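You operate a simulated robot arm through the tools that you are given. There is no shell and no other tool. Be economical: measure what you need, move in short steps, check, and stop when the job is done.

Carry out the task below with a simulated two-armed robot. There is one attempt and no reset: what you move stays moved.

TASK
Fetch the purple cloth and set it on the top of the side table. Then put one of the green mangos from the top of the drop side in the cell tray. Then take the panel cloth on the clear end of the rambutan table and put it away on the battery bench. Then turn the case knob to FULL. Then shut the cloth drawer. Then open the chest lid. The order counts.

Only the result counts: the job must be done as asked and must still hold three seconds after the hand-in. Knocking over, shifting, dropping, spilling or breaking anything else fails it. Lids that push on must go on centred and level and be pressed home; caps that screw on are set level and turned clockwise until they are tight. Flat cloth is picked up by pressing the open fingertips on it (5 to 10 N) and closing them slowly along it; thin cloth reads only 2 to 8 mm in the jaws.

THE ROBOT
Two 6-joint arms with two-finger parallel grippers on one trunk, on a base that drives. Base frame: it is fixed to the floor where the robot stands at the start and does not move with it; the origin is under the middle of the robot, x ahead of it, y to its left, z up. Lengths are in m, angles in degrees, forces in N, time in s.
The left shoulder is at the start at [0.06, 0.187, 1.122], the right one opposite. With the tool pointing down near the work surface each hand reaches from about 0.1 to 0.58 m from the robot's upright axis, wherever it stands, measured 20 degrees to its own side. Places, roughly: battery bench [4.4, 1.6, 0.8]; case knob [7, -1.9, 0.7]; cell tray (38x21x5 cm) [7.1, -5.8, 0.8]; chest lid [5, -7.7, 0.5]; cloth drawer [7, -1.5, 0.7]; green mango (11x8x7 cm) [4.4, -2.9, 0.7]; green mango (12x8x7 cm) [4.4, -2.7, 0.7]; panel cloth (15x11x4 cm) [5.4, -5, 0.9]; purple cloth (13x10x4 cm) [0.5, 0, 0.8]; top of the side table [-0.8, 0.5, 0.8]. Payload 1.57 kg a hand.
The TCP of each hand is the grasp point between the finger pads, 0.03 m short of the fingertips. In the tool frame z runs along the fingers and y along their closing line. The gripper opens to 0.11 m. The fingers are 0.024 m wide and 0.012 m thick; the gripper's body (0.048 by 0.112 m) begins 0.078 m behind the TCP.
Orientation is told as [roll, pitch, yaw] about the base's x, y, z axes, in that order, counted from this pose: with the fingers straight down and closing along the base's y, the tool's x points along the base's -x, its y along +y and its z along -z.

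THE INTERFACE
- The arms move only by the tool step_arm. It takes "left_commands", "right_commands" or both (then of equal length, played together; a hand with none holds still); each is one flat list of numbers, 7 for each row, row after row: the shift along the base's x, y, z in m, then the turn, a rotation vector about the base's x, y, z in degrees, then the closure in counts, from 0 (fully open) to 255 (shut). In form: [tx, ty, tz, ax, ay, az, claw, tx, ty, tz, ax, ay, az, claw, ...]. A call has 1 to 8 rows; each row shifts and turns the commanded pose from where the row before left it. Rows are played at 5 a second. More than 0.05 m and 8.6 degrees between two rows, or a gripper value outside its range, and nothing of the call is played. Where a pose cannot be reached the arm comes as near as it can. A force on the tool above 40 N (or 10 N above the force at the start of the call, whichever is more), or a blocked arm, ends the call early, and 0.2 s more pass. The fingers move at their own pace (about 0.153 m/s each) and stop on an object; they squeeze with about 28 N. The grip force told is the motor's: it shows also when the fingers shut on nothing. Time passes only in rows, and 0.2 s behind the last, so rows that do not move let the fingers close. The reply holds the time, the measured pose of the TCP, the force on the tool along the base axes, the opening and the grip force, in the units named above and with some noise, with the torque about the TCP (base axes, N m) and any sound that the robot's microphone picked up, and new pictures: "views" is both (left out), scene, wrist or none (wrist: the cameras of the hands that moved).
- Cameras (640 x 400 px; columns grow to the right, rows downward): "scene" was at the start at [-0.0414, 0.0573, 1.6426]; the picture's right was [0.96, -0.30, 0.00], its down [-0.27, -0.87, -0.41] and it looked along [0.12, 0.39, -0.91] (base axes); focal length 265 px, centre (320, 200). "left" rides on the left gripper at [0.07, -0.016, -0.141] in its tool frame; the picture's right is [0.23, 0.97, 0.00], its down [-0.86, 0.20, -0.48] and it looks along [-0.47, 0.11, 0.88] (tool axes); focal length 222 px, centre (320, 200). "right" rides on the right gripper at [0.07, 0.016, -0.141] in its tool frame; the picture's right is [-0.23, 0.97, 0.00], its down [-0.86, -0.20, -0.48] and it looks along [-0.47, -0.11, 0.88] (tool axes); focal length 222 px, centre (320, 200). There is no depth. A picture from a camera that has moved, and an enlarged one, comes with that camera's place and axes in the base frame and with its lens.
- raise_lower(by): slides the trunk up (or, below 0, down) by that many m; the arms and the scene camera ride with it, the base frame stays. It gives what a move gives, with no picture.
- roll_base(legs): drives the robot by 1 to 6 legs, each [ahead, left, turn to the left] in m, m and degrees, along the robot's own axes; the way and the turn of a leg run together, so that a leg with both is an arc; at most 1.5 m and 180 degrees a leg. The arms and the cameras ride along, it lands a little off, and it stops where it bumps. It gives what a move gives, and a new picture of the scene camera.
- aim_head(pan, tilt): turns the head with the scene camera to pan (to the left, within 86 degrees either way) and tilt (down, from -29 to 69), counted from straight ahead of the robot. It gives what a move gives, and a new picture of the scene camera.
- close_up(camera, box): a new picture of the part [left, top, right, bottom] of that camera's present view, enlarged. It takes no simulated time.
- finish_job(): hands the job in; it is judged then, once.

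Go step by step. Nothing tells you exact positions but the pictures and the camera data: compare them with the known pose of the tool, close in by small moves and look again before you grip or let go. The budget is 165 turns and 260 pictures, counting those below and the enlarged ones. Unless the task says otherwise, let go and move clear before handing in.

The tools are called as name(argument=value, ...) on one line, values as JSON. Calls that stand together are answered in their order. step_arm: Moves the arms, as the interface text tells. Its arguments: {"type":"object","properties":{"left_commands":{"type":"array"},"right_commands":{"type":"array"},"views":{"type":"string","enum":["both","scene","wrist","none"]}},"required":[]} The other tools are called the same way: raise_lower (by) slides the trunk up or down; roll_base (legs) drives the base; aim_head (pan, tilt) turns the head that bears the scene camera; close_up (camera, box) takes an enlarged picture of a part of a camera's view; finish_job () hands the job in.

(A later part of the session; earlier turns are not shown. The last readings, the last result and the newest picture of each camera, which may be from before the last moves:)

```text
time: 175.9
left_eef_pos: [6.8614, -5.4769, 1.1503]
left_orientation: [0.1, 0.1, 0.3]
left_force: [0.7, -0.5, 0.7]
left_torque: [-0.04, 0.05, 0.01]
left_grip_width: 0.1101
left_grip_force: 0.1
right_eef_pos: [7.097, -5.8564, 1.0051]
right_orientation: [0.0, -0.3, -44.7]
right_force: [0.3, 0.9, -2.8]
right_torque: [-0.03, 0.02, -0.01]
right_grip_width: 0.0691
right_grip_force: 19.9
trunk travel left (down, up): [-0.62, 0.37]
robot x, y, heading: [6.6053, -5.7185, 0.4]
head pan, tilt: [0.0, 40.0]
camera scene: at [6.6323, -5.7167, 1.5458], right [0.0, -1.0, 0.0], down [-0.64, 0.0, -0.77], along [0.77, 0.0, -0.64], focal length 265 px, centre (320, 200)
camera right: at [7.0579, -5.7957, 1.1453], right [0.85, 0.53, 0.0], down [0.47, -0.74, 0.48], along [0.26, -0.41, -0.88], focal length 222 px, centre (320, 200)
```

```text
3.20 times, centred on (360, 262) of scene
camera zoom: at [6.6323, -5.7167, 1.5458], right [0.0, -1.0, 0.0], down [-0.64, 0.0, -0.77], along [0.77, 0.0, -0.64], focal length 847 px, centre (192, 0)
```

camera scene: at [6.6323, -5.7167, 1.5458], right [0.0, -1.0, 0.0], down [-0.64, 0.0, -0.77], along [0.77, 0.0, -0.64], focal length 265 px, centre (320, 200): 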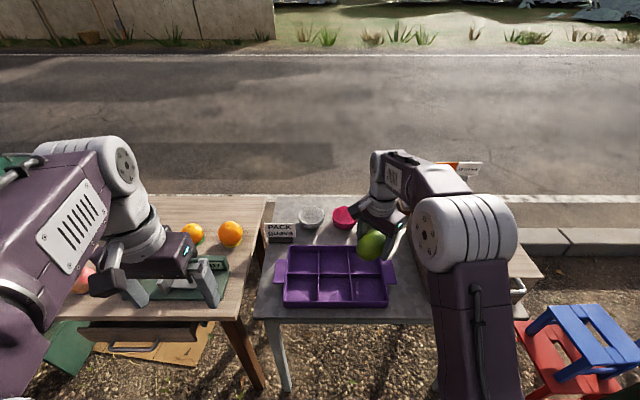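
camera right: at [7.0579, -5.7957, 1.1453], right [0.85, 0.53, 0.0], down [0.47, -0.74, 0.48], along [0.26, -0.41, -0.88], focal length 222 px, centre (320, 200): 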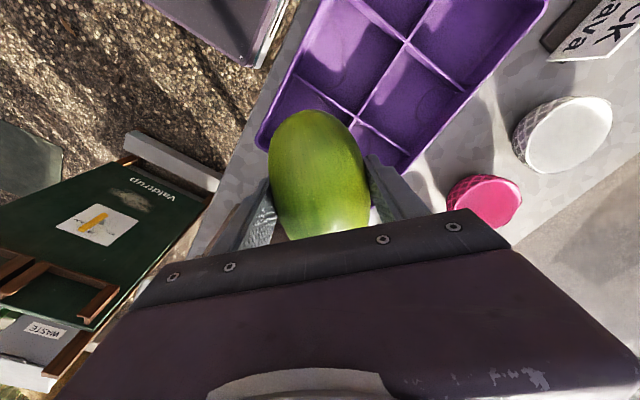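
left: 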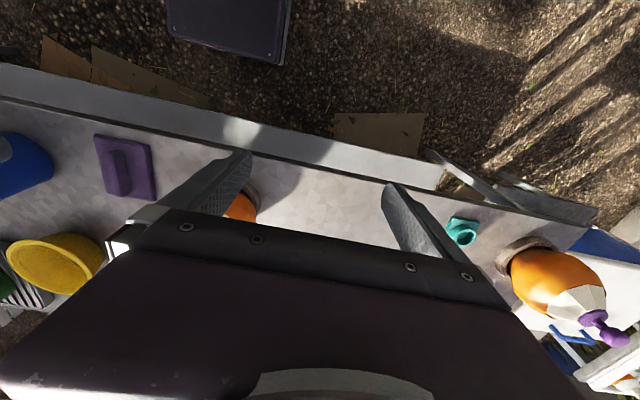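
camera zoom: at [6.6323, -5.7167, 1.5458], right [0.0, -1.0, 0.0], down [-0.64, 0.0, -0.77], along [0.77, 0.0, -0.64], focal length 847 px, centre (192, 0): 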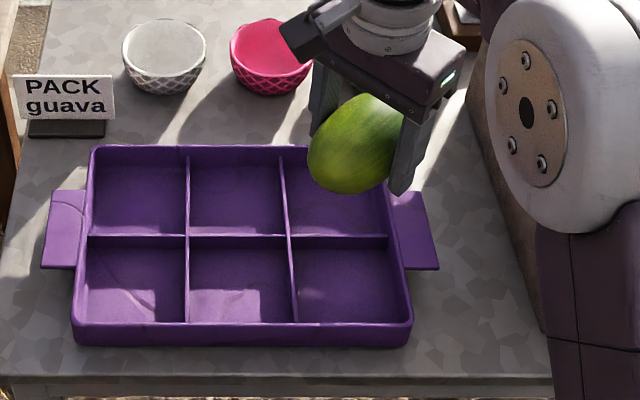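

Near-right cell centre comes out at about [7.082, -5.86], rim z ≈ 0.84. I'll shift slightly, go down and check again.

step_arm(right_commands=[-0.014, -0.004, -0.03, 0, 0, 0, 255, 0, 0, -0.04, 0, 0, 0, 255, 0, 0, -0.03, 0, 0, 0, 255], views="wrist")

close_up(camera="scene", box=[260, 200, 460, 325])

```text
time: 176.7
left_eef_pos: [6.8602, -5.4776, 1.1505]
left_orientation: [0.0, 0.2, 0.3]
left_force: [-0.3, -0.1, 0.1]
left_torque: [0.03, 0.0, 0.0]
left_grip_width: 0.1102
left_grip_force: 0.0
right_eef_pos: [7.0805, -5.8616, 0.9066]
right_orientation: [0.0, -0.3, -44.6]
right_force: [-0.2, 0.4, -2.2]
right_torque: [0.02, 0.02, 0.02]
right_grip_width: 0.0691
right_grip_force: 20.3
trunk travel left (down, up): [-0.62, 0.37]
robot x, y, heading: [6.6074, -5.7183, 0.4]
head pan, tilt: [0.0, 40.0]
camera right: at [7.0415, -5.7997, 1.0463], right [0.85, 0.53, 0.0], down [0.47, -0.74, 0.48], along [0.26, -0.41, -0.88], focal length 222 px, centre (320, 200)
```

right: 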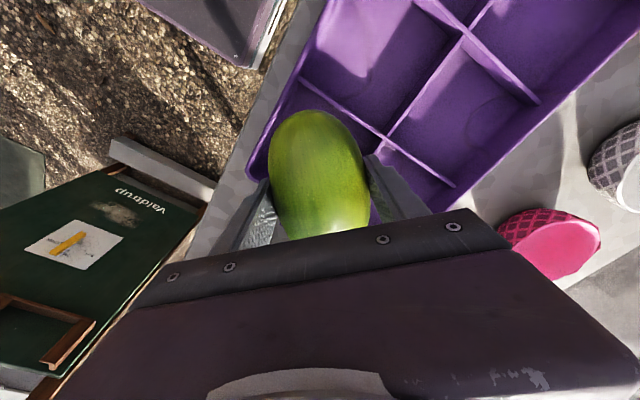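

```text
3.20 times, centred on (360, 262) of scene
camera zoom: at [6.6307, -5.7175, 1.5459], right [0.0, -1.0, 0.0], down [-0.64, 0.0, -0.77], along [0.77, 0.0, -0.64], focal length 847 px, centre (192, 0)
```

zoom: 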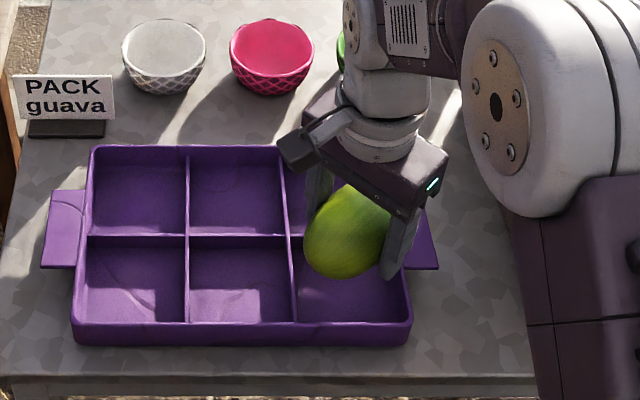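

Crossing of the dividers is at [7.121, -5.807], so the cell centre is about [7.074, -5.858]. I'll make a small correction and lower into the cell.

step_arm(right_commands=[-0.006, 0.004, -0.025, 0, 0, 0, 255, 0, 0, -0.02, 0, 0, 0, 255, 0, 0, -0.008, 0, 0, 0, 255], views="wrist")

close_up(camera="scene", box=[260, 200, 460, 325])

```text
time: 177.5
left_eef_pos: [6.8609, -5.4785, 1.1495]
left_orientation: [0.0, 0.1, 0.3]
left_force: [0.4, 0.2, -0.5]
left_torque: [0.01, 0.0, -0.03]
left_grip_width: 0.1102
left_grip_force: 0.0
right_eef_pos: [7.0745, -5.8571, 0.8545]
right_orientation: [0.0, -0.2, -44.6]
right_force: [0.2, 0.2, -1.8]
right_torque: [0.02, -0.02, 0.02]
right_grip_width: 0.0694
right_grip_force: 20.0
trunk travel left (down, up): [-0.62, 0.37]
robot x, y, heading: [6.6014, -5.7156, 0.2]
head pan, tilt: [0.0, 40.0]
camera right: at [7.035, -5.7955, 0.9942], right [0.85, 0.53, 0.0], down [0.47, -0.74, 0.48], along [0.26, -0.41, -0.88], focal length 222 px, centre (320, 200)
```

right: 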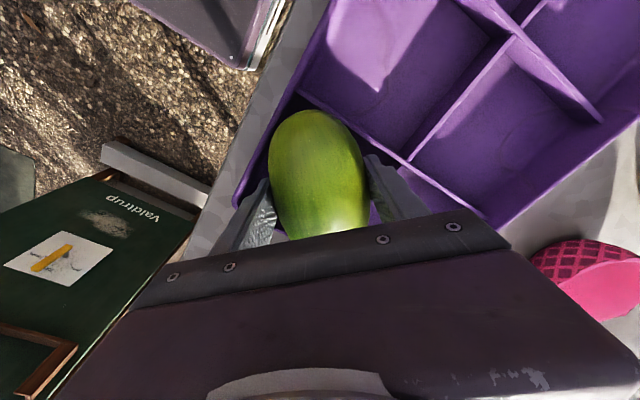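

```text
3.20 times, centred on (360, 262) of scene
camera zoom: at [6.6303, -5.7173, 1.5458], right [0.0, -1.0, 0.0], down [-0.64, 0.0, -0.77], along [0.77, 0.0, -0.64], focal length 847 px, centre (192, 0)
```

zoom: 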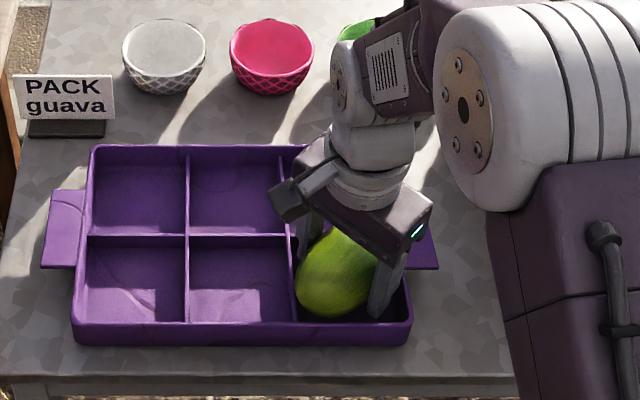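

The mango is inside the cell. I'll lower gently until contact.

step_arm(right_commands=[0, 0, -0.005, 0, 0, 0, 255, 0, 0, -0.004, 0, 0, 0, 255], views="none")

```text
time: 178.1
left_eef_pos: [6.8602, -5.4759, 1.15]
left_orientation: [0.0, 0.1, 0.2]
left_force: [0.0, 0.7, 0.0]
left_torque: [-0.03, 0.0, -0.01]
left_grip_width: 0.11
left_grip_force: 0.0
right_eef_pos: [7.0739, -5.8587, 0.8441]
right_orientation: [0.1, -0.3, -44.6]
right_force: [0.2, 0.2, -3.9]
right_torque: [0.01, -0.01, 0.01]
right_grip_width: 0.069
right_grip_force: 20.0
trunk travel left (down, up): [-0.62, 0.37]
robot x, y, heading: [6.6034, -5.7181, 0.1]
head pan, tilt: [0.0, 40.0]
```

step_arm(right_commands=[0, 0, -0.004, 0, 0, 0, 255, 0, 0, -0.003, 0, 0, 0, 255], views="none")

```text
time: 178.7
left_eef_pos: [6.8599, -5.4772, 1.1514]
left_orientation: [-0.1, -0.1, 0.2]
left_force: [0.5, 0.3, -0.1]
left_torque: [-0.02, -0.03, 0.0]
left_grip_width: 0.1099
left_grip_force: 0.0
right_eef_pos: [7.0741, -5.859, 0.8381]
right_orientation: [0.1, -0.5, -44.7]
right_force: [1.3, -1.5, 5.4]
right_torque: [0.13, 0.06, -0.01]
right_grip_width: 0.069
right_grip_force: 20.1
trunk travel left (down, up): [-0.62, 0.37]
robot x, y, heading: [6.6046, -5.7155, 0.3]
head pan, tilt: [0.0, 40.0]
```

Contact is starting. I'll open slightly (to about 0.08 m) and rise straight out.

step_arm(right_commands=[0, 0, 0, 0, 0, 0, 80, 0, 0, 0, 0, 0, 0, 76, 0, 0, 0.01, 0, 0, 0, 76, 0, 0, 0.03, 0, 0, 0, 76, 0, 0, 0.04, 0, 0, 0, 60, 0, 0, 0.045, 0, 0, 0, 0, 0, 0, 0.045, 0, 0, 0, 0], views="wrist")

close_up(camera="scene", box=[260, 200, 460, 325])

```text
time: 180.3
left_eef_pos: [6.8597, -5.4784, 1.1509]
left_orientation: [0.0, 0.0, 0.1]
left_force: [0.9, 0.6, 0.5]
left_torque: [-0.01, -0.02, 0.01]
left_grip_width: 0.1103
left_grip_force: 0.1
right_eef_pos: [7.0759, -5.8585, 1.0093]
right_orientation: [0.0, -0.4, -44.7]
right_force: [-0.2, -1.1, 0.3]
right_torque: [0.0, 0.04, 0.01]
right_grip_width: 0.1101
right_grip_force: 0.1
trunk travel left (down, up): [-0.62, 0.37]
robot x, y, heading: [6.6054, -5.7158, 0.2]
head pan, tilt: [0.0, 40.0]
camera right: at [7.0375, -5.7968, 1.1494], right [0.85, 0.53, 0.0], down [0.47, -0.74, 0.48], along [0.26, -0.41, -0.88], focal length 222 px, centre (320, 200)
```

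right: 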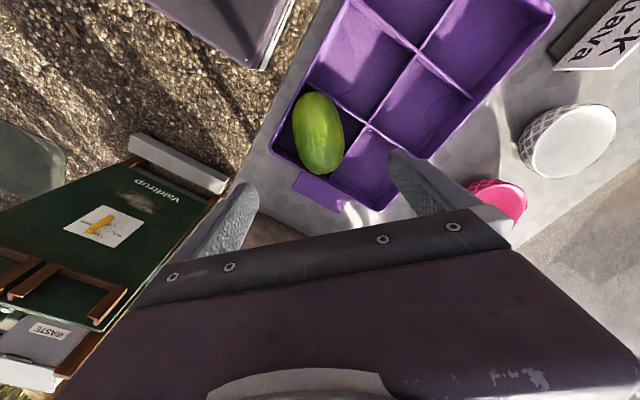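

```text
3.20 times, centred on (360, 262) of scene
camera zoom: at [6.6293, -5.7171, 1.5458], right [0.0, -1.0, 0.0], down [-0.64, 0.0, -0.77], along [0.77, 0.0, -0.64], focal length 847 px, centre (192, 0)
```

zoom: 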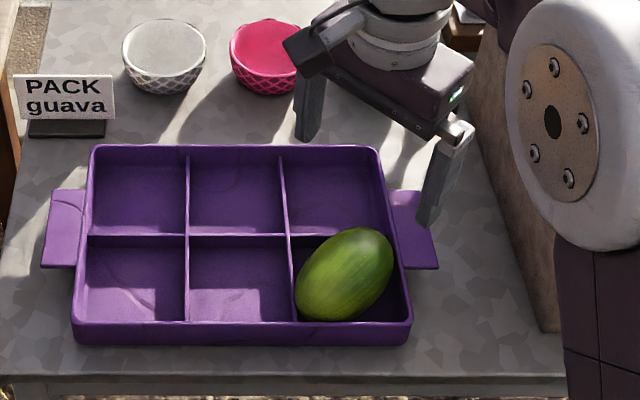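

The mango sits in the tray. Next is the panel cloth, the white folded one near [5.39, -5.0]. I'll retract, turn the hand back, back off and turn around.

step_arm(right_commands=[-0.03, -0.005, 0.02, 0, 0, 8, 0, -0.04, -0.01, 0.01, 0, 0, 8, 0, -0.04, -0.01, 0, 0, 0, 8, 0, -0.03, -0.01, 0, 0, 0, 8, 0, 0, 0, 0, 0, 0, 8, 0, 0, 0, 0, 0, 0, 5, 0], views="none")

roll_base(legs=[[-0.33, 0, 0], [0, 0, 180]])

aim_head(pan=-25, tilt=40)

```text
time: 181.7
left_eef_pos: [6.8602, -5.4773, 1.15]
left_orientation: [-0.1, 0.1, 0.2]
left_force: [-0.1, -0.5, 0.5]
left_torque: [0.0, -0.02, -0.01]
left_grip_width: 0.1101
left_grip_force: 0.0
right_eef_pos: [6.9329, -5.8928, 1.0382]
right_orientation: [0.0, -0.3, 0.5]
right_force: [-0.1, 0.0, 1.3]
right_torque: [0.04, -0.04, 0.03]
right_grip_width: 0.1098
right_grip_force: 0.1
trunk travel left (down, up): [-0.62, 0.37]
robot x, y, heading: [6.6053, -5.7151, -0.0]
head pan, tilt: [0.0, 40.0]
```

```text
time: 191.1
left_eef_pos: [5.9933, -5.9341, 1.1501]
left_orientation: [0.0, 0.0, 175.2]
left_force: [-0.1, -0.7, 0.1]
left_torque: [0.03, -0.03, -0.02]
left_grip_width: 0.1103
left_grip_force: 0.0
right_eef_pos: [5.9575, -5.5138, 1.0379]
right_orientation: [0.0, -0.3, 175.2]
right_force: [0.9, 0.0, -0.6]
right_torque: [-0.02, 0.01, 0.0]
right_grip_width: 0.11
right_grip_force: 0.1
trunk travel left (down, up): [-0.62, 0.37]
robot x, y, heading: [6.2672, -5.7179, 175.0]
head pan, tilt: [0.0, 40.0]
camera scene: at [6.2446, -5.715, 1.5458], right [0.08, 1.0, 0.0], down [0.64, -0.05, -0.77], along [-0.76, 0.06, -0.64], focal length 265 px, centre (320, 200)
```

scene: 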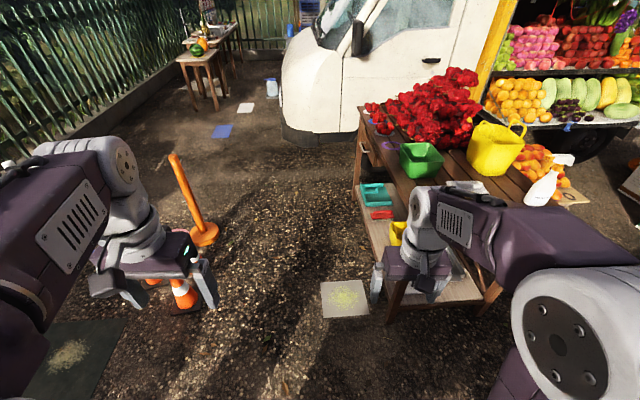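

```text
time: 191.9
left_eef_pos: [5.9926, -5.9332, 1.1509]
left_orientation: [0.0, 0.0, 175.1]
left_force: [-0.7, -0.1, 0.1]
left_torque: [0.01, 0.0, -0.01]
left_grip_width: 0.11
left_grip_force: 0.0
right_eef_pos: [5.9569, -5.5145, 1.037]
right_orientation: [-0.1, -0.3, 175.3]
right_force: [-0.9, -0.5, 0.1]
right_torque: [-0.04, 0.05, -0.02]
right_grip_width: 0.11
right_grip_force: 0.0
trunk travel left (down, up): [-0.62, 0.37]
robot x, y, heading: [6.2672, -5.7175, 175.2]
head pan, tilt: [-25.0, 40.0]
camera scene: at [6.2555, -5.68, 1.5458], right [0.5, 0.87, 0.0], down [0.56, -0.32, -0.77], along [-0.67, 0.38, -0.64], focal length 265 px, centre (320, 200)
```

scene: 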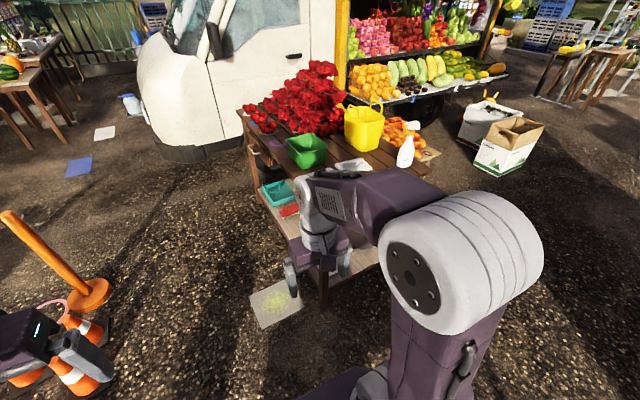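

The cloth is behind the right arm on the table end. I'll move the base to about [5.9, -5.15] facing -x, with the right hand kept high.

roll_base(legs=[[0, 0, 4.9], [0.0, -0.57, 0], [0.34, 0, 0]])

aim_head(pan=0, tilt=50)

close_up(camera="right", box=[0, 0, 640, 400])

```text
time: 197.5
left_eef_pos: [5.6752, -5.3918, 1.1506]
left_orientation: [-0.1, 0.0, -179.4]
left_force: [0.8, 0.4, 0.3]
left_torque: [0.01, 0.0, 0.04]
left_grip_width: 0.11
left_grip_force: 0.1
right_eef_pos: [5.6005, -4.9769, 1.0376]
right_orientation: [0.0, -0.3, -179.3]
right_force: [-0.2, -0.4, 1.0]
right_torque: [-0.03, -0.01, -0.01]
right_grip_width: 0.1101
right_grip_force: 0.1
trunk travel left (down, up): [-0.62, 0.37]
robot x, y, heading: [5.9304, -5.1498, -179.3]
head pan, tilt: [-25.0, 40.0]
camera scene: at [5.9136, -5.113, 1.5458], right [0.41, 0.91, 0.0], down [0.59, -0.27, -0.77], along [-0.7, 0.32, -0.64], focal length 265 px, centre (320, 200)
```

scene: 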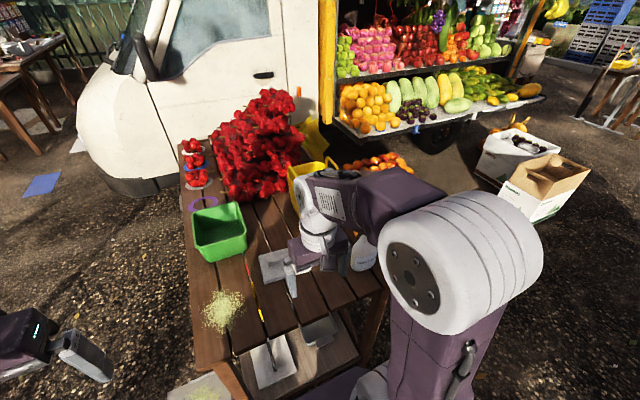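

```text
time: 198.4
left_eef_pos: [5.6764, -5.3904, 1.1505]
left_orientation: [0.0, 0.0, -179.5]
left_force: [-0.3, -0.1, -0.7]
left_torque: [-0.01, 0.01, -0.01]
left_grip_width: 0.1098
left_grip_force: 0.1
right_eef_pos: [5.6003, -4.9755, 1.0365]
right_orientation: [0.0, -0.2, -179.3]
right_force: [-0.2, -0.2, -0.2]
right_torque: [0.05, 0.01, 0.01]
right_grip_width: 0.1099
right_grip_force: 0.1
trunk travel left (down, up): [-0.62, 0.37]
robot x, y, heading: [5.9296, -5.1562, -179.3]
head pan, tilt: [0.0, 50.0]
camera scene: at [5.9142, -5.1488, 1.5317], right [-0.01, 1.0, 0.0], down [0.77, 0.01, -0.64], along [-0.64, -0.01, -0.77], focal length 265 px, centre (320, 200)
```

scene: 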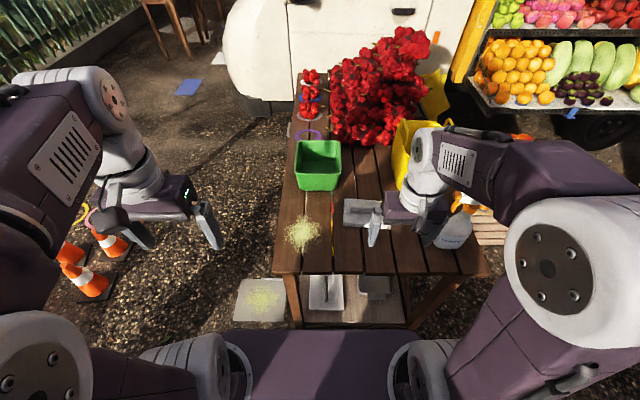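

```text
1.00 times, centred on (320, 200) of right (not enlarged: the box is as wide or as high as the picture)
camera zoom: at [5.6709, -4.9902, 1.1775], right [-0.21, -0.98, 0.0], down [-0.86, 0.19, 0.48], along [-0.47, 0.1, -0.88], focal length 222 px, centre (320, 200)
```

zoom: 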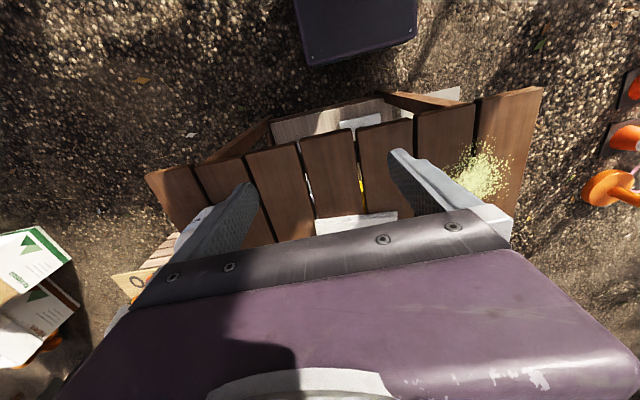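

Cloth is around [5.41, -5.02]. I'll move the hand over it at the same height and look.

step_arm(right_commands=[-0.045, -0.01, 0, 0, 0, 0, 0, -0.045, -0.01, 0, 0, 0, 0, 0, -0.045, -0.01, 0, 0, 0, 0, 0, -0.045, -0.01, 0, 0, 0, 0, 0], views="wrist")

close_up(camera="scene", box=[280, 130, 480, 255])

```text
time: 199.4
left_eef_pos: [5.6741, -5.3907, 1.1502]
left_orientation: [0.0, 0.2, -179.4]
left_force: [0.1, 0.8, 0.1]
left_torque: [-0.02, -0.04, 0.01]
left_grip_width: 0.1101
left_grip_force: 0.0
right_eef_pos: [5.4192, -5.0127, 1.0383]
right_orientation: [0.0, -0.2, -179.4]
right_force: [0.1, -0.3, -0.1]
right_torque: [0.01, -0.02, 0.02]
right_grip_width: 0.1097
right_grip_force: 0.1
trunk travel left (down, up): [-0.62, 0.37]
robot x, y, heading: [5.9266, -5.1497, -179.3]
head pan, tilt: [0.0, 50.0]
camera right: at [5.4883, -5.0282, 1.1778], right [-0.21, -0.98, 0.0], down [-0.86, 0.19, 0.48], along [-0.47, 0.1, -0.88], focal length 222 px, centre (320, 200)
```

right: 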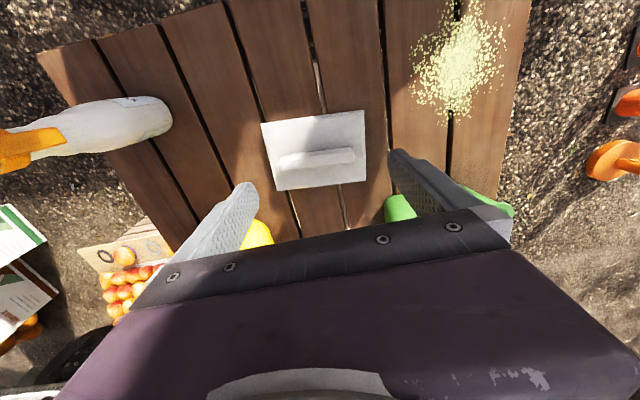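

```text
3.20 times, centred on (380, 192) of scene
camera zoom: at [5.9109, -5.1493, 1.5316], right [-0.01, 1.0, 0.0], down [0.77, 0.01, -0.64], along [-0.64, -0.01, -0.77], focal length 847 px, centre (128, 224)
```

zoom: 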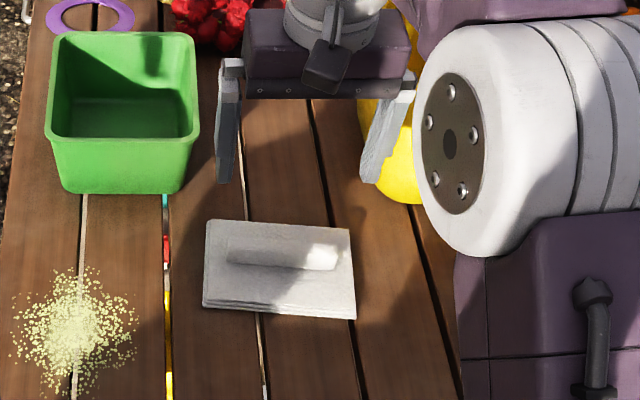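

The cloth's long side and ridge run along y, so I must turn the hand about 92° clockwise to pinch the ridge along x.

step_arm(right_commands=[0, 0, 0, 0, 0, -8.5, 0, 0, 0, 0, 0, 0, -8.5, 0, 0, 0, 0, 0, 0, -8.5, 0, 0, 0, 0, 0, 0, -8.5, 0, 0, 0, 0, 0, 0, -8.5, 0, 0, 0, 0, 0, 0, -8.5, 0, 0, 0, 0, 0, 0, -8.5, 0, 0, 0, 0, 0, 0, -8.5, 0], views="none")

step_arm(right_commands=[-0.007, 0.005, 0, 0, 0, -8.5, 0, 0, 0, 0, 0, 0, -8.5, 0, 0, 0, -0.03, 0, 0, -7, 0, 0, 0, -0.03, 0, 0, 0, 0], views="wrist")

```text
time: 201.2
left_eef_pos: [5.6763, -5.3897, 1.1495]
left_orientation: [0.0, 0.0, -179.3]
left_force: [-0.4, 0.0, 0.5]
left_torque: [-0.02, 0.01, 0.0]
left_grip_width: 0.11
left_grip_force: 0.0
right_eef_pos: [5.4196, -5.0156, 1.0375]
right_orientation: [0.1, -0.3, 112.6]
right_force: [-0.2, 0.0, 1.0]
right_torque: [-0.02, -0.01, 0.03]
right_grip_width: 0.11
right_grip_force: 0.0
trunk travel left (down, up): [-0.62, 0.37]
robot x, y, heading: [5.9332, -5.1499, -179.3]
head pan, tilt: [0.0, 50.0]
```

```text
time: 202.2
left_eef_pos: [5.6742, -5.3915, 1.1502]
left_orientation: [-0.1, 0.1, -179.5]
left_force: [0.3, -0.2, 0.5]
left_torque: [-0.01, -0.02, 0.02]
left_grip_width: 0.11
left_grip_force: 0.0
right_eef_pos: [5.4097, -5.0083, 0.9797]
right_orientation: [-0.1, -0.3, 88.6]
right_force: [0.5, 0.3, -0.4]
right_torque: [-0.05, -0.01, 0.02]
right_grip_width: 0.1098
right_grip_force: 0.1
trunk travel left (down, up): [-0.62, 0.37]
robot x, y, heading: [5.9282, -5.1521, -179.5]
head pan, tilt: [0.0, 50.0]
camera right: at [5.3924, -5.0777, 1.119], right [-0.97, 0.25, 0.0], down [0.22, 0.85, 0.48], along [0.12, 0.47, -0.88], focal length 222 px, centre (320, 200)
```

right: 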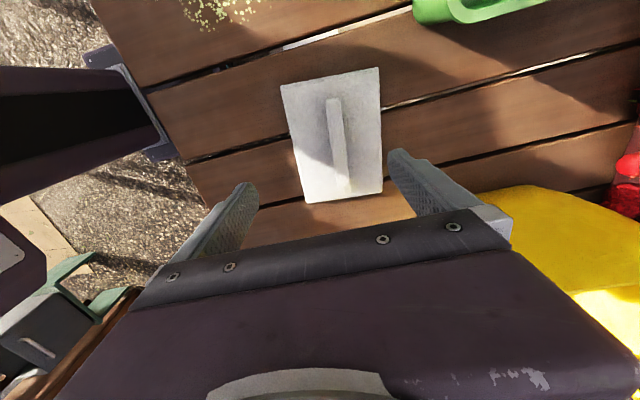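

Ridge is at about [5.39, -5.007], top near z 0.86. I'll shift -x by 2 cm, correct the yaw slightly and go lower.

step_arm(right_commands=[-0.019, 0.002, -0.02, 0, 0, -1.8, 0, 0, 0, -0.04, 0, 0, 0, 0, 0, 0, -0.02, 0, 0, 0, 0], views="wrist")

```text
time: 203.0
left_eef_pos: [5.6758, -5.3906, 1.1498]
left_orientation: [0.0, 0.0, -179.5]
left_force: [0.6, 0.5, -0.3]
left_torque: [0.0, 0.0, 0.01]
left_grip_width: 0.1099
left_grip_force: 0.0
right_eef_pos: [5.3935, -5.0068, 0.8984]
right_orientation: [0.0, -0.3, 86.9]
right_force: [0.1, 0.0, -0.3]
right_torque: [0.04, -0.01, 0.01]
right_grip_width: 0.11
right_grip_force: 0.0
trunk travel left (down, up): [-0.62, 0.37]
robot x, y, heading: [5.9316, -5.1444, -179.4]
head pan, tilt: [0.0, 50.0]
camera right: at [5.3733, -5.0767, 1.0383], right [-0.96, 0.28, 0.0], down [0.25, 0.84, 0.48], along [0.13, 0.46, -0.88], focal length 222 px, centre (320, 200)
```

right: 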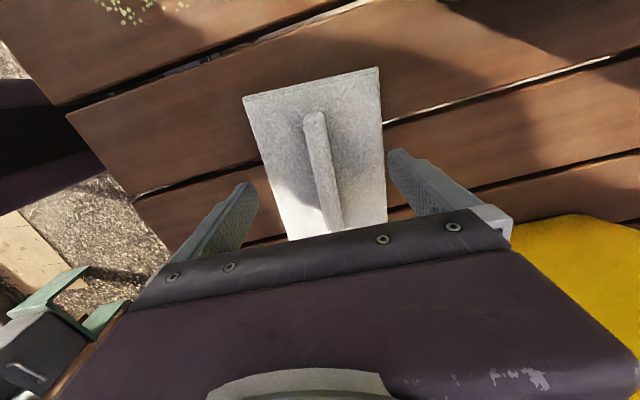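

The fingers straddle the ridge just above the cloth's flat body. I'll close slowly here.

step_arm(right_commands=[0, 0, 0, 0, 0, 0, 80, 0, 0, -0.004, 0, 0, 0, 110, 0, 0, 0, 0, 0, 0, 150], views="wrist")

```text
time: 203.8
left_eef_pos: [5.6762, -5.3908, 1.151]
left_orientation: [0.0, -0.1, -179.3]
left_force: [0.3, 1.0, -0.2]
left_torque: [-0.03, 0.0, -0.01]
left_grip_width: 0.1099
left_grip_force: 0.1
right_eef_pos: [5.3931, -5.0079, 0.8948]
right_orientation: [0.0, -0.3, 86.8]
right_force: [-0.5, 0.2, -0.2]
right_torque: [-0.02, 0.03, -0.01]
right_grip_width: 0.0454
right_grip_force: 0.2
trunk travel left (down, up): [-0.62, 0.37]
robot x, y, heading: [5.9298, -5.1494, -179.1]
head pan, tilt: [0.0, 50.0]
camera right: at [5.3737, -5.0765, 1.0339], right [-0.96, 0.28, 0.0], down [0.24, 0.84, 0.48], along [0.13, 0.46, -0.88], focal length 222 px, centre (320, 200)
```

right: 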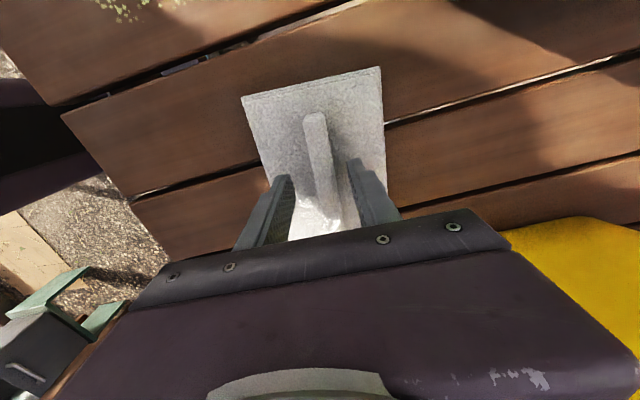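

Now I'll press down lightly before closing fully.

step_arm(right_commands=[0, 0, -0.005, 0, 0, 0, 150, 0, 0, -0.003, 0, 0, 0, 150], views="none")

```text
time: 204.4
left_eef_pos: [5.6757, -5.3913, 1.1514]
left_orientation: [0.0, 0.0, -179.4]
left_force: [-0.2, 0.5, 0.1]
left_torque: [0.01, -0.01, 0.03]
left_grip_width: 0.1095
left_grip_force: 0.0
right_eef_pos: [5.3935, -5.0098, 0.8855]
right_orientation: [0.1, -0.4, 86.9]
right_force: [0.3, -0.5, 0.2]
right_torque: [0.02, -0.02, 0.01]
right_grip_width: 0.0453
right_grip_force: 0.0
trunk travel left (down, up): [-0.62, 0.37]
robot x, y, heading: [5.9328, -5.1523, -179.1]
head pan, tilt: [0.0, 50.0]
```

step_arm(right_commands=[0, 0, -0.004, 0, 0, 0, 150, 0, 0, -0.003, 0, 0, 0, 150], views="none")

```text
time: 205.0
left_eef_pos: [5.6784, -5.3913, 1.1504]
left_orientation: [0.0, -0.1, -179.4]
left_force: [-0.2, 0.1, -0.3]
left_torque: [-0.01, 0.01, -0.01]
left_grip_width: 0.11
left_grip_force: 0.1
right_eef_pos: [5.3944, -5.009, 0.8839]
right_orientation: [0.5, -0.4, 86.9]
right_force: [-1.4, 1.1, 26.1]
right_torque: [-0.09, -0.53, 0.02]
right_grip_width: 0.0442
right_grip_force: 0.0
trunk travel left (down, up): [-0.62, 0.37]
robot x, y, heading: [5.9279, -5.1461, -179.1]
head pan, tilt: [0.0, 50.0]
```

Contact reached at 26 N. I'll ease off a few mm and close slowly on the ridge.

step_arm(right_commands=[0, 0, 0.004, 0, 0, 0, 160, 0, 0, 0, 0, 0, 0, 175, 0, 0, 0, 0, 0, 0, 190, 0, 0, 0, 0, 0, 0, 210, 0, 0, 0, 0, 0, 0, 230, 0, 0, 0, 0, 0, 0, 255, 0, 0, 0, 0, 0, 0, 255], views="wrist")

```text
time: 206.6
left_eef_pos: [5.6756, -5.3917, 1.1505]
left_orientation: [-0.1, -0.1, -179.4]
left_force: [-0.3, 0.0, 0.5]
left_torque: [0.0, 0.0, 0.01]
left_grip_width: 0.1102
left_grip_force: 0.0
right_eef_pos: [5.3945, -5.0094, 0.8846]
right_orientation: [0.0, -0.3, 87.0]
right_force: [0.3, 0.4, 7.6]
right_torque: [-0.04, -0.04, -0.4]
right_grip_width: 0.0152
right_grip_force: 28.5
trunk travel left (down, up): [-0.62, 0.37]
robot x, y, heading: [5.9293, -5.1491, -179.3]
head pan, tilt: [0.0, 50.0]
camera right: at [5.375, -5.0782, 1.0237], right [-0.96, 0.28, 0.0], down [0.25, 0.84, 0.48], along [0.13, 0.46, -0.88], focal length 222 px, centre (320, 200)
```

right: 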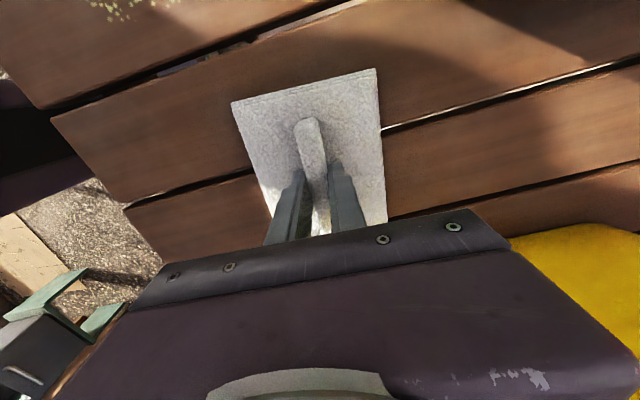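

Gripped the ridge at 15 mm with 28 N. Lifting.

step_arm(right_commands=[0, 0, 0.02, 0, 0, 0, 255, 0, 0, 0.03, 0, 0, 0, 255, 0, 0, 0.045, 0, 0, 0, 255, 0, 0, 0.045, 0, 0, 0, 255], views="wrist")

```text
time: 207.6
left_eef_pos: [5.6759, -5.392, 1.1502]
left_orientation: [0.1, 0.1, -179.4]
left_force: [0.0, -0.2, 0.7]
left_torque: [0.02, 0.0, 0.01]
left_grip_width: 0.1101
left_grip_force: 0.1
right_eef_pos: [5.395, -5.0087, 1.0236]
right_orientation: [0.0, -0.3, 87.0]
right_force: [0.3, -0.8, -0.3]
right_torque: [-0.01, 0.01, 0.05]
right_grip_width: 0.0153
right_grip_force: 28.1
trunk travel left (down, up): [-0.62, 0.37]
robot x, y, heading: [5.9317, -5.1481, -179.3]
head pan, tilt: [0.0, 50.0]
camera right: at [5.3741, -5.0771, 1.1629], right [-0.96, 0.28, 0.0], down [0.24, 0.84, 0.48], along [0.13, 0.46, -0.88], focal length 222 px, centre (320, 200)
```

right: 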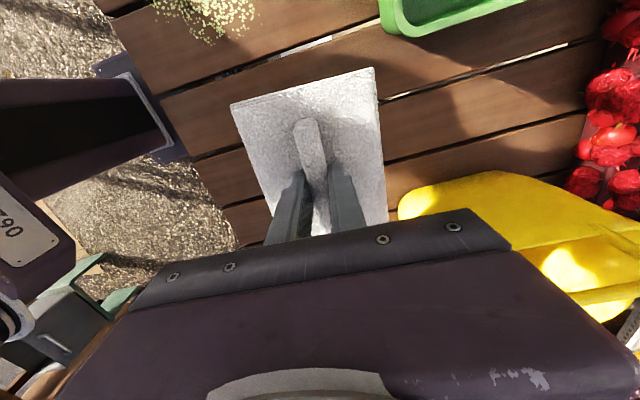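

Cloth is held. I'll lift and retract it, then back off and drive north toward the battery bench with a pause to look.

step_arm(right_commands=[0, 0, 0.04, 0, 0, 0, 255, 0.04, 0, 0, 0, 0, 0, 255, 0.045, 0, 0, 0, 0, 0, 255, 0.045, 0, 0, 0, 0, 0, 255, 0.045, 0, 0, 0, 0, 0, 255], views="none")

roll_base(legs=[[-0.35, 0, 0], [0, -1.0, 0], [0.35, -1.35, 0], [0, -1.4, 0], [0, -1.2, 0]])

aim_head(pan=-60, tilt=25)

```text
time: 208.8
left_eef_pos: [5.6778, -5.3907, 1.1501]
left_orientation: [0.0, -0.1, -179.5]
left_force: [-0.5, -0.2, 0.5]
left_torque: [0.01, 0.03, -0.02]
left_grip_width: 0.1101
left_grip_force: 0.1
right_eef_pos: [5.5712, -5.0078, 1.0659]
right_orientation: [0.1, -0.2, 86.9]
right_force: [0.4, 0.2, -0.6]
right_torque: [-0.01, 0.02, -0.01]
right_grip_width: 0.0148
right_grip_force: 28.4
trunk travel left (down, up): [-0.62, 0.37]
robot x, y, heading: [5.9265, -5.144, -179.2]
head pan, tilt: [0.0, 50.0]
```

```text
time: 234.7
left_eef_pos: [5.6709, -0.4287, 1.1507]
left_orientation: [0.0, -0.1, -179.0]
left_force: [0.3, 0.5, 0.8]
left_torque: [0.03, 0.02, -0.02]
left_grip_width: 0.11
left_grip_force: 0.0
right_eef_pos: [5.5614, -0.046, 1.0654]
right_orientation: [-0.1, -0.3, 87.3]
right_force: [0.6, -0.2, -0.5]
right_torque: [0.0, 0.03, 0.03]
right_grip_width: 0.0151
right_grip_force: 27.9
trunk travel left (down, up): [-0.62, 0.37]
robot x, y, heading: [5.9243, -0.1807, -179.3]
head pan, tilt: [0.0, 50.0]
camera scene: at [5.9074, -0.1849, 1.5317], right [-0.02, 1.0, 0.0], down [0.77, 0.01, -0.64], along [-0.64, -0.01, -0.77], focal length 265 px, centre (320, 200)
```

scene: 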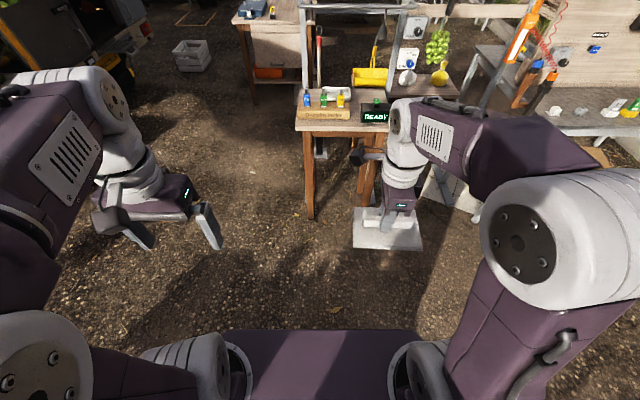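

```text
time: 236.0
left_eef_pos: [5.6707, -0.4288, 1.1506]
left_orientation: [0.0, 0.0, -179.0]
left_force: [-0.4, -0.3, 0.0]
left_torque: [0.0, 0.01, 0.0]
left_grip_width: 0.1098
left_grip_force: 0.0
right_eef_pos: [5.5605, -0.046, 1.064]
right_orientation: [0.0, -0.2, 87.3]
right_force: [0.1, 0.2, -0.6]
right_torque: [-0.01, -0.01, -0.03]
right_grip_width: 0.0152
right_grip_force: 28.0
trunk travel left (down, up): [-0.62, 0.37]
robot x, y, heading: [5.9247, -0.1867, -178.9]
head pan, tilt: [-60.0, 25.0]
camera scene: at [5.9368, -0.1046, 1.5691], right [0.86, 0.52, 0.0], down [0.22, -0.36, -0.91], along [-0.47, 0.78, -0.42], focal length 265 px, centre (320, 200)
```

scene: 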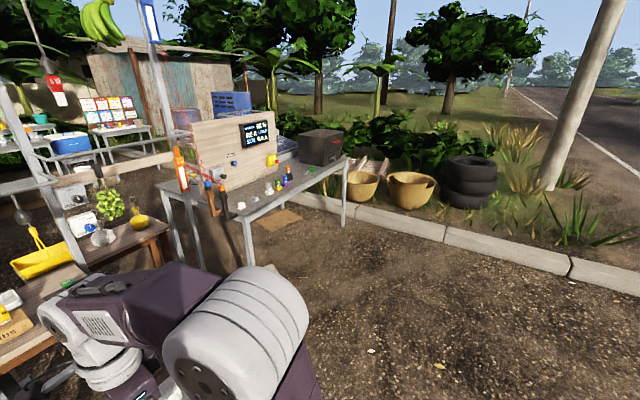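

The battery bench is the grey table with the upright board, its east edge at x ≈ 4.8, y 0.8 to 2.4. I'll move alongside and look at its free surface.

roll_base(legs=[[0, -1.45, -1.1], [0.35, -0.35, 0]])

aim_head(pan=0, tilt=40)

```text
time: 245.9
left_eef_pos: [5.3113, 1.418, 1.1509]
left_orientation: [0.0, -0.1, 178.5]
left_force: [0.1, -0.4, 0.4]
left_torque: [-0.03, 0.0, 0.01]
left_grip_width: 0.1101
left_grip_force: 0.0
right_eef_pos: [5.2164, 1.8064, 1.0649]
right_orientation: [0.0, -0.4, 84.9]
right_force: [-0.3, 0.0, -0.4]
right_torque: [0.01, 0.01, 0.01]
right_grip_width: 0.0151
right_grip_force: 27.6
trunk travel left (down, up): [-0.62, 0.37]
robot x, y, heading: [5.5735, 1.6527, 178.7]
head pan, tilt: [-60.0, 25.0]
camera scene: at [5.5907, 1.7306, 1.5692], right [0.88, 0.48, 0.0], down [0.2, -0.37, -0.91], along [-0.43, 0.8, -0.42], focal length 265 px, centre (320, 200)
```

scene: 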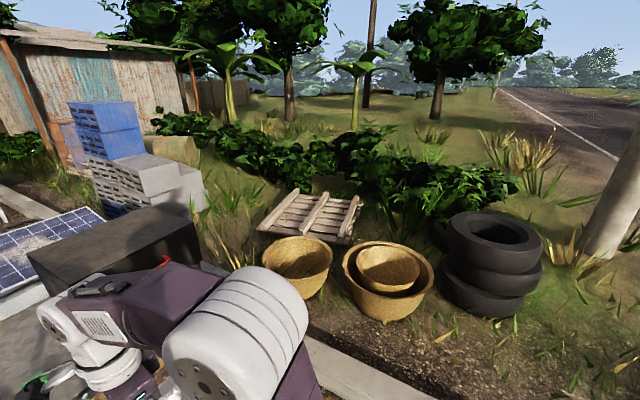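

```text
time: 247.2
left_eef_pos: [5.3106, 1.4181, 1.1513]
left_orientation: [0.0, -0.1, 178.6]
left_force: [0.3, -0.1, 0.2]
left_torque: [0.01, -0.02, -0.01]
left_grip_width: 0.1099
left_grip_force: 0.1
right_eef_pos: [5.2171, 1.804, 1.0647]
right_orientation: [0.0, -0.3, 85.0]
right_force: [0.0, -0.6, -1.0]
right_torque: [0.02, 0.0, -0.02]
right_grip_width: 0.0152
right_grip_force: 27.9
trunk travel left (down, up): [-0.62, 0.37]
robot x, y, heading: [5.5743, 1.6529, 178.4]
head pan, tilt: [0.0, 40.0]
camera scene: at [5.5496, 1.652, 1.5459], right [0.03, 1.0, 0.0], down [0.64, -0.02, -0.77], along [-0.77, 0.02, -0.64], focal length 265 px, centre (320, 200)
```

scene: 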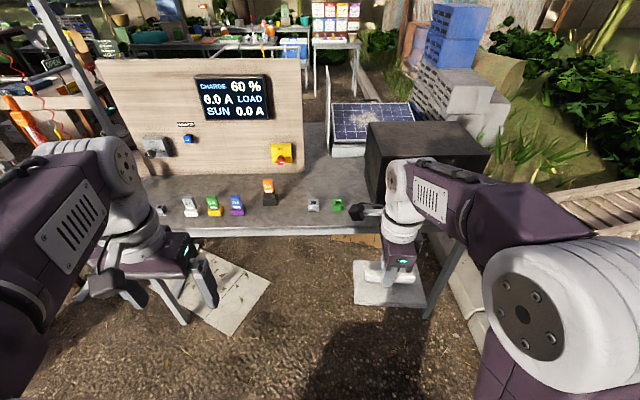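

close_up(camera="scene", box=[130, 90, 450, 290])

```text
2.00 times, centred on (290, 190) of scene
camera zoom: at [5.5496, 1.652, 1.5459], right [0.03, 1.0, 0.0], down [0.64, -0.02, -0.77], along [-0.77, 0.02, -0.64], focal length 530 px, centre (380, 220)
```

zoom: 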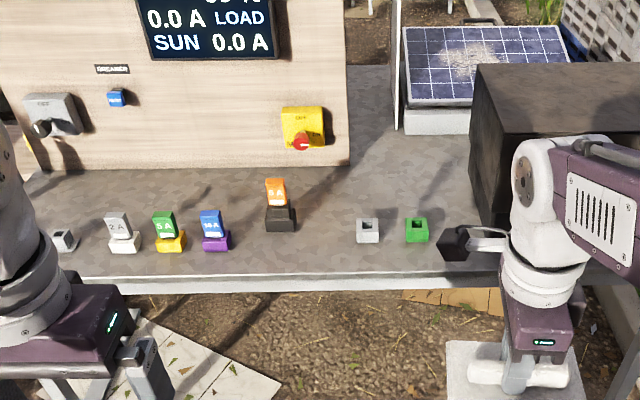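

Free spot behind the two small clips, between the board's end and the black box, around [4.55, 1.72]. I'll drive closer.

roll_base(legs=[[0.48, 0.085, 1.4]])

aim_head(pan=-10, tilt=55)

close_up(camera="right", box=[0, 0, 640, 400])

```text
time: 250.1
left_eef_pos: [4.8259, 1.3417, 1.1505]
left_orientation: [0.0, 0.0, 179.1]
left_force: [0.7, -0.2, 0.3]
left_torque: [0.0, 0.0, -0.03]
left_grip_width: 0.1101
left_grip_force: 0.1
right_eef_pos: [4.7282, 1.7264, 1.0647]
right_orientation: [0.0, -0.2, 85.4]
right_force: [-0.3, 0.3, 0.1]
right_torque: [0.01, 0.01, -0.02]
right_grip_width: 0.015
right_grip_force: 27.8
trunk travel left (down, up): [-0.62, 0.37]
robot x, y, heading: [5.0874, 1.5717, 179.1]
head pan, tilt: [0.0, 40.0]
camera scene: at [5.0626, 1.5769, 1.5458], right [0.02, 1.0, 0.0], down [0.64, -0.01, -0.77], along [-0.77, 0.01, -0.64], focal length 265 px, centre (320, 200)
```

scene: 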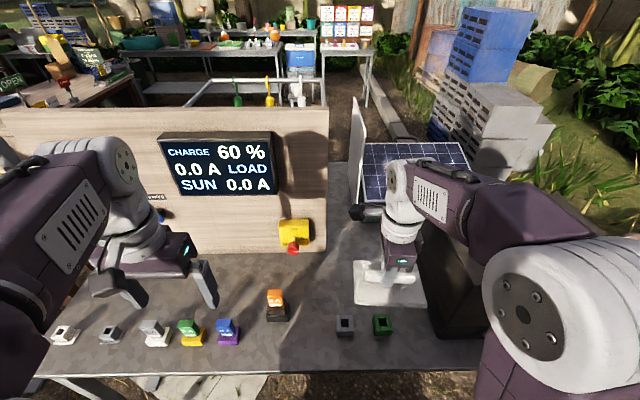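

```text
time: 250.9
left_eef_pos: [4.8257, 1.3403, 1.1502]
left_orientation: [0.0, 0.1, 179.1]
left_force: [0.7, -0.1, -0.5]
left_torque: [-0.03, 0.03, 0.03]
left_grip_width: 0.1102
left_grip_force: 0.1
right_eef_pos: [4.7295, 1.7266, 1.0654]
right_orientation: [-0.1, -0.3, 85.4]
right_force: [0.4, -0.2, -0.5]
right_torque: [0.0, -0.04, -0.01]
right_grip_width: 0.0148
right_grip_force: 28.0
trunk travel left (down, up): [-0.62, 0.37]
robot x, y, heading: [5.0873, 1.5758, 179.3]
head pan, tilt: [-10.0, 55.0]
camera scene: at [5.0765, 1.5891, 1.5252], right [0.19, 0.98, 0.0], down [0.8, -0.15, -0.57], along [-0.56, 0.11, -0.82], focal length 265 px, centre (320, 200)
```

scene: 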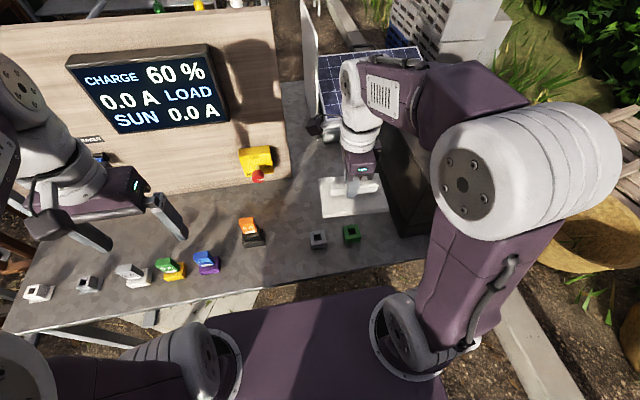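

```text
1.00 times, centred on (320, 200) of right (not enlarged: the box is as wide or as high as the picture)
camera zoom: at [4.7065, 1.6583, 1.2049], right [-0.95, 0.3, 0.0], down [0.27, 0.83, 0.48], along [0.15, 0.46, -0.88], focal length 222 px, centre (320, 200)
```

zoom: 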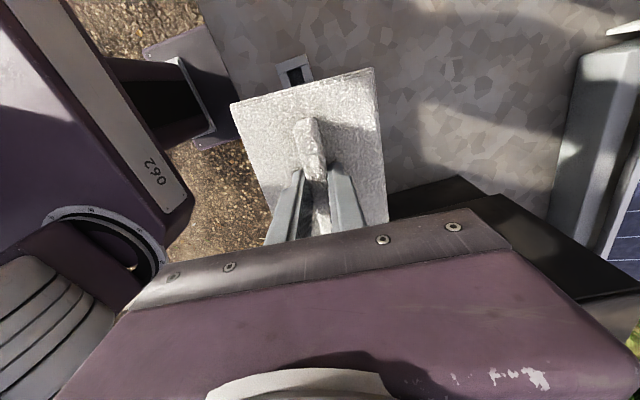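

I'll move the cloth over the free spot at [4.55, 1.715] and check.

step_arm(right_commands=[-0.045, -0.003, 0, 0, 0, 0, 255, -0.045, -0.003, 0, 0, 0, 0, 255, -0.045, -0.003, 0, 0, 0, 0, 255, -0.042, -0.003, 0, 0, 0, 0, 255, 0, 0, -0.04, 0, 0, 0, 255, 0, 0, -0.04, 0, 0, 0, 255], views="both")

close_up(camera="scene", box=[220, 80, 460, 280])

```text
time: 252.3
left_eef_pos: [4.8245, 1.3409, 1.1504]
left_orientation: [0.0, 0.2, 179.1]
left_force: [0.6, 0.0, -0.1]
left_torque: [-0.04, -0.03, 0.02]
left_grip_width: 0.1098
left_grip_force: 0.0
right_eef_pos: [4.5529, 1.713, 0.9848]
right_orientation: [0.0, -0.3, 85.4]
right_force: [-0.3, 0.2, 0.5]
right_torque: [0.03, 0.01, -0.02]
right_grip_width: 0.0151
right_grip_force: 27.7
trunk travel left (down, up): [-0.62, 0.37]
robot x, y, heading: [5.0856, 1.5776, 178.9]
head pan, tilt: [-10.0, 55.0]
camera scene: at [5.0754, 1.5892, 1.5252], right [0.19, 0.98, 0.0], down [0.8, -0.15, -0.57], along [-0.56, 0.11, -0.82], focal length 265 px, centre (320, 200)
camera right: at [4.5304, 1.6452, 1.125], right [-0.95, 0.3, 0.0], down [0.27, 0.83, 0.48], along [0.15, 0.46, -0.88], focal length 222 px, centre (320, 200)
```

scene: 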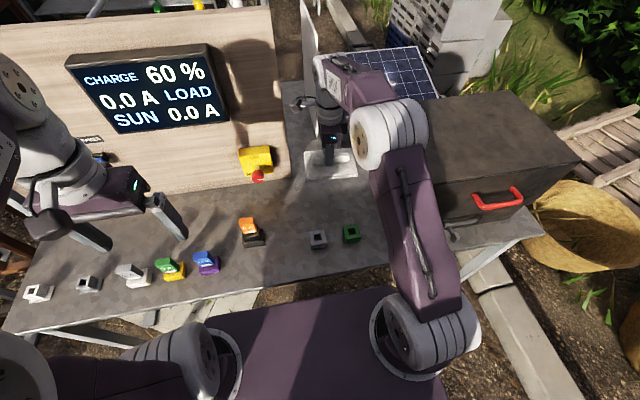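
right: 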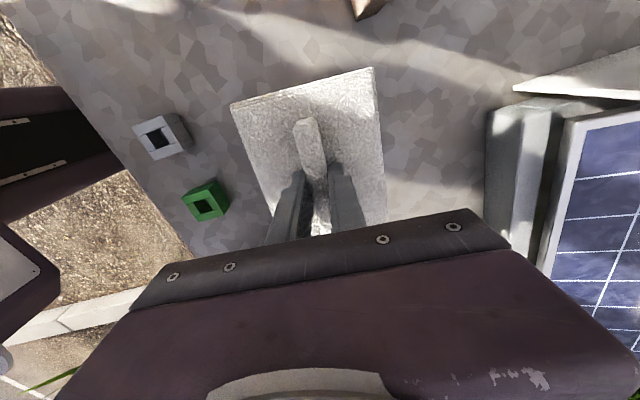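

```text
2.00 times, centred on (340, 180) of scene
camera zoom: at [5.0754, 1.5892, 1.5252], right [0.19, 0.98, 0.0], down [0.8, -0.15, -0.57], along [-0.56, 0.11, -0.82], focal length 530 px, centre (280, 240)
```

zoom: 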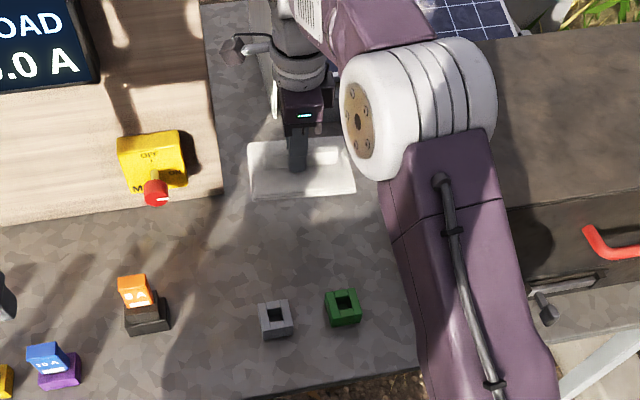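

The spot is good. Lowering toward the bench.

step_arm(right_commands=[0, 0, -0.04, 0, 0, 0, 255, 0, 0, -0.04, 0, 0, 0, 255, 0, 0, -0.02, 0, 0, 0, 255], views="wrist")

```text
time: 253.1
left_eef_pos: [4.8254, 1.3419, 1.1504]
left_orientation: [-0.1, 0.0, 179.1]
left_force: [0.0, 0.1, -0.3]
left_torque: [-0.01, -0.01, 0.0]
left_grip_width: 0.1102
left_grip_force: 0.1
right_eef_pos: [4.554, 1.7152, 0.8831]
right_orientation: [0.0, -0.3, 85.4]
right_force: [-0.2, 0.3, -0.8]
right_torque: [-0.02, 0.01, -0.01]
right_grip_width: 0.0151
right_grip_force: 28.0
trunk travel left (down, up): [-0.62, 0.37]
robot x, y, heading: [5.0886, 1.5714, 179.1]
head pan, tilt: [-10.0, 55.0]
camera right: at [4.5315, 1.6462, 1.0228], right [-0.95, 0.3, 0.0], down [0.27, 0.83, 0.48], along [0.15, 0.46, -0.88], focal length 222 px, centre (320, 200)
```

right: 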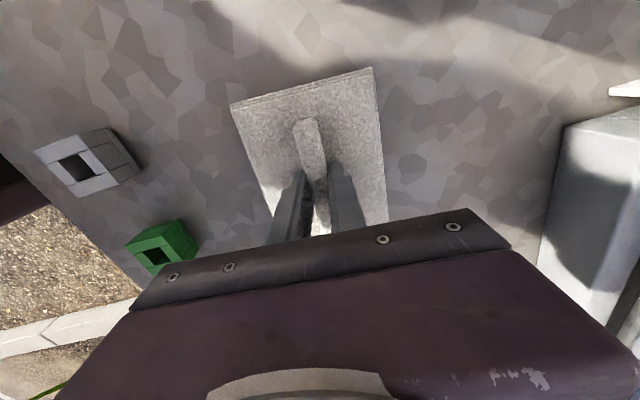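

step_arm(right_commands=[0, 0, -0.012, 0, 0, 0, 255, 0, 0, -0.01, 0, 0, 0, 255], views="none")

```text
time: 253.7
left_eef_pos: [4.8277, 1.3403, 1.1521]
left_orientation: [-0.1, -0.1, 179.1]
left_force: [-0.1, -0.6, 0.1]
left_torque: [-0.01, 0.02, 0.01]
left_grip_width: 0.11
left_grip_force: 0.1
right_eef_pos: [4.5519, 1.7139, 0.864]
right_orientation: [0.4, -0.4, 85.4]
right_force: [-1.9, 0.6, 10.5]
right_torque: [-0.04, -0.57, 0.01]
right_grip_width: 0.0149
right_grip_force: 28.2
trunk travel left (down, up): [-0.62, 0.37]
robot x, y, heading: [5.0861, 1.5752, 179.0]
head pan, tilt: [-10.0, 55.0]
```

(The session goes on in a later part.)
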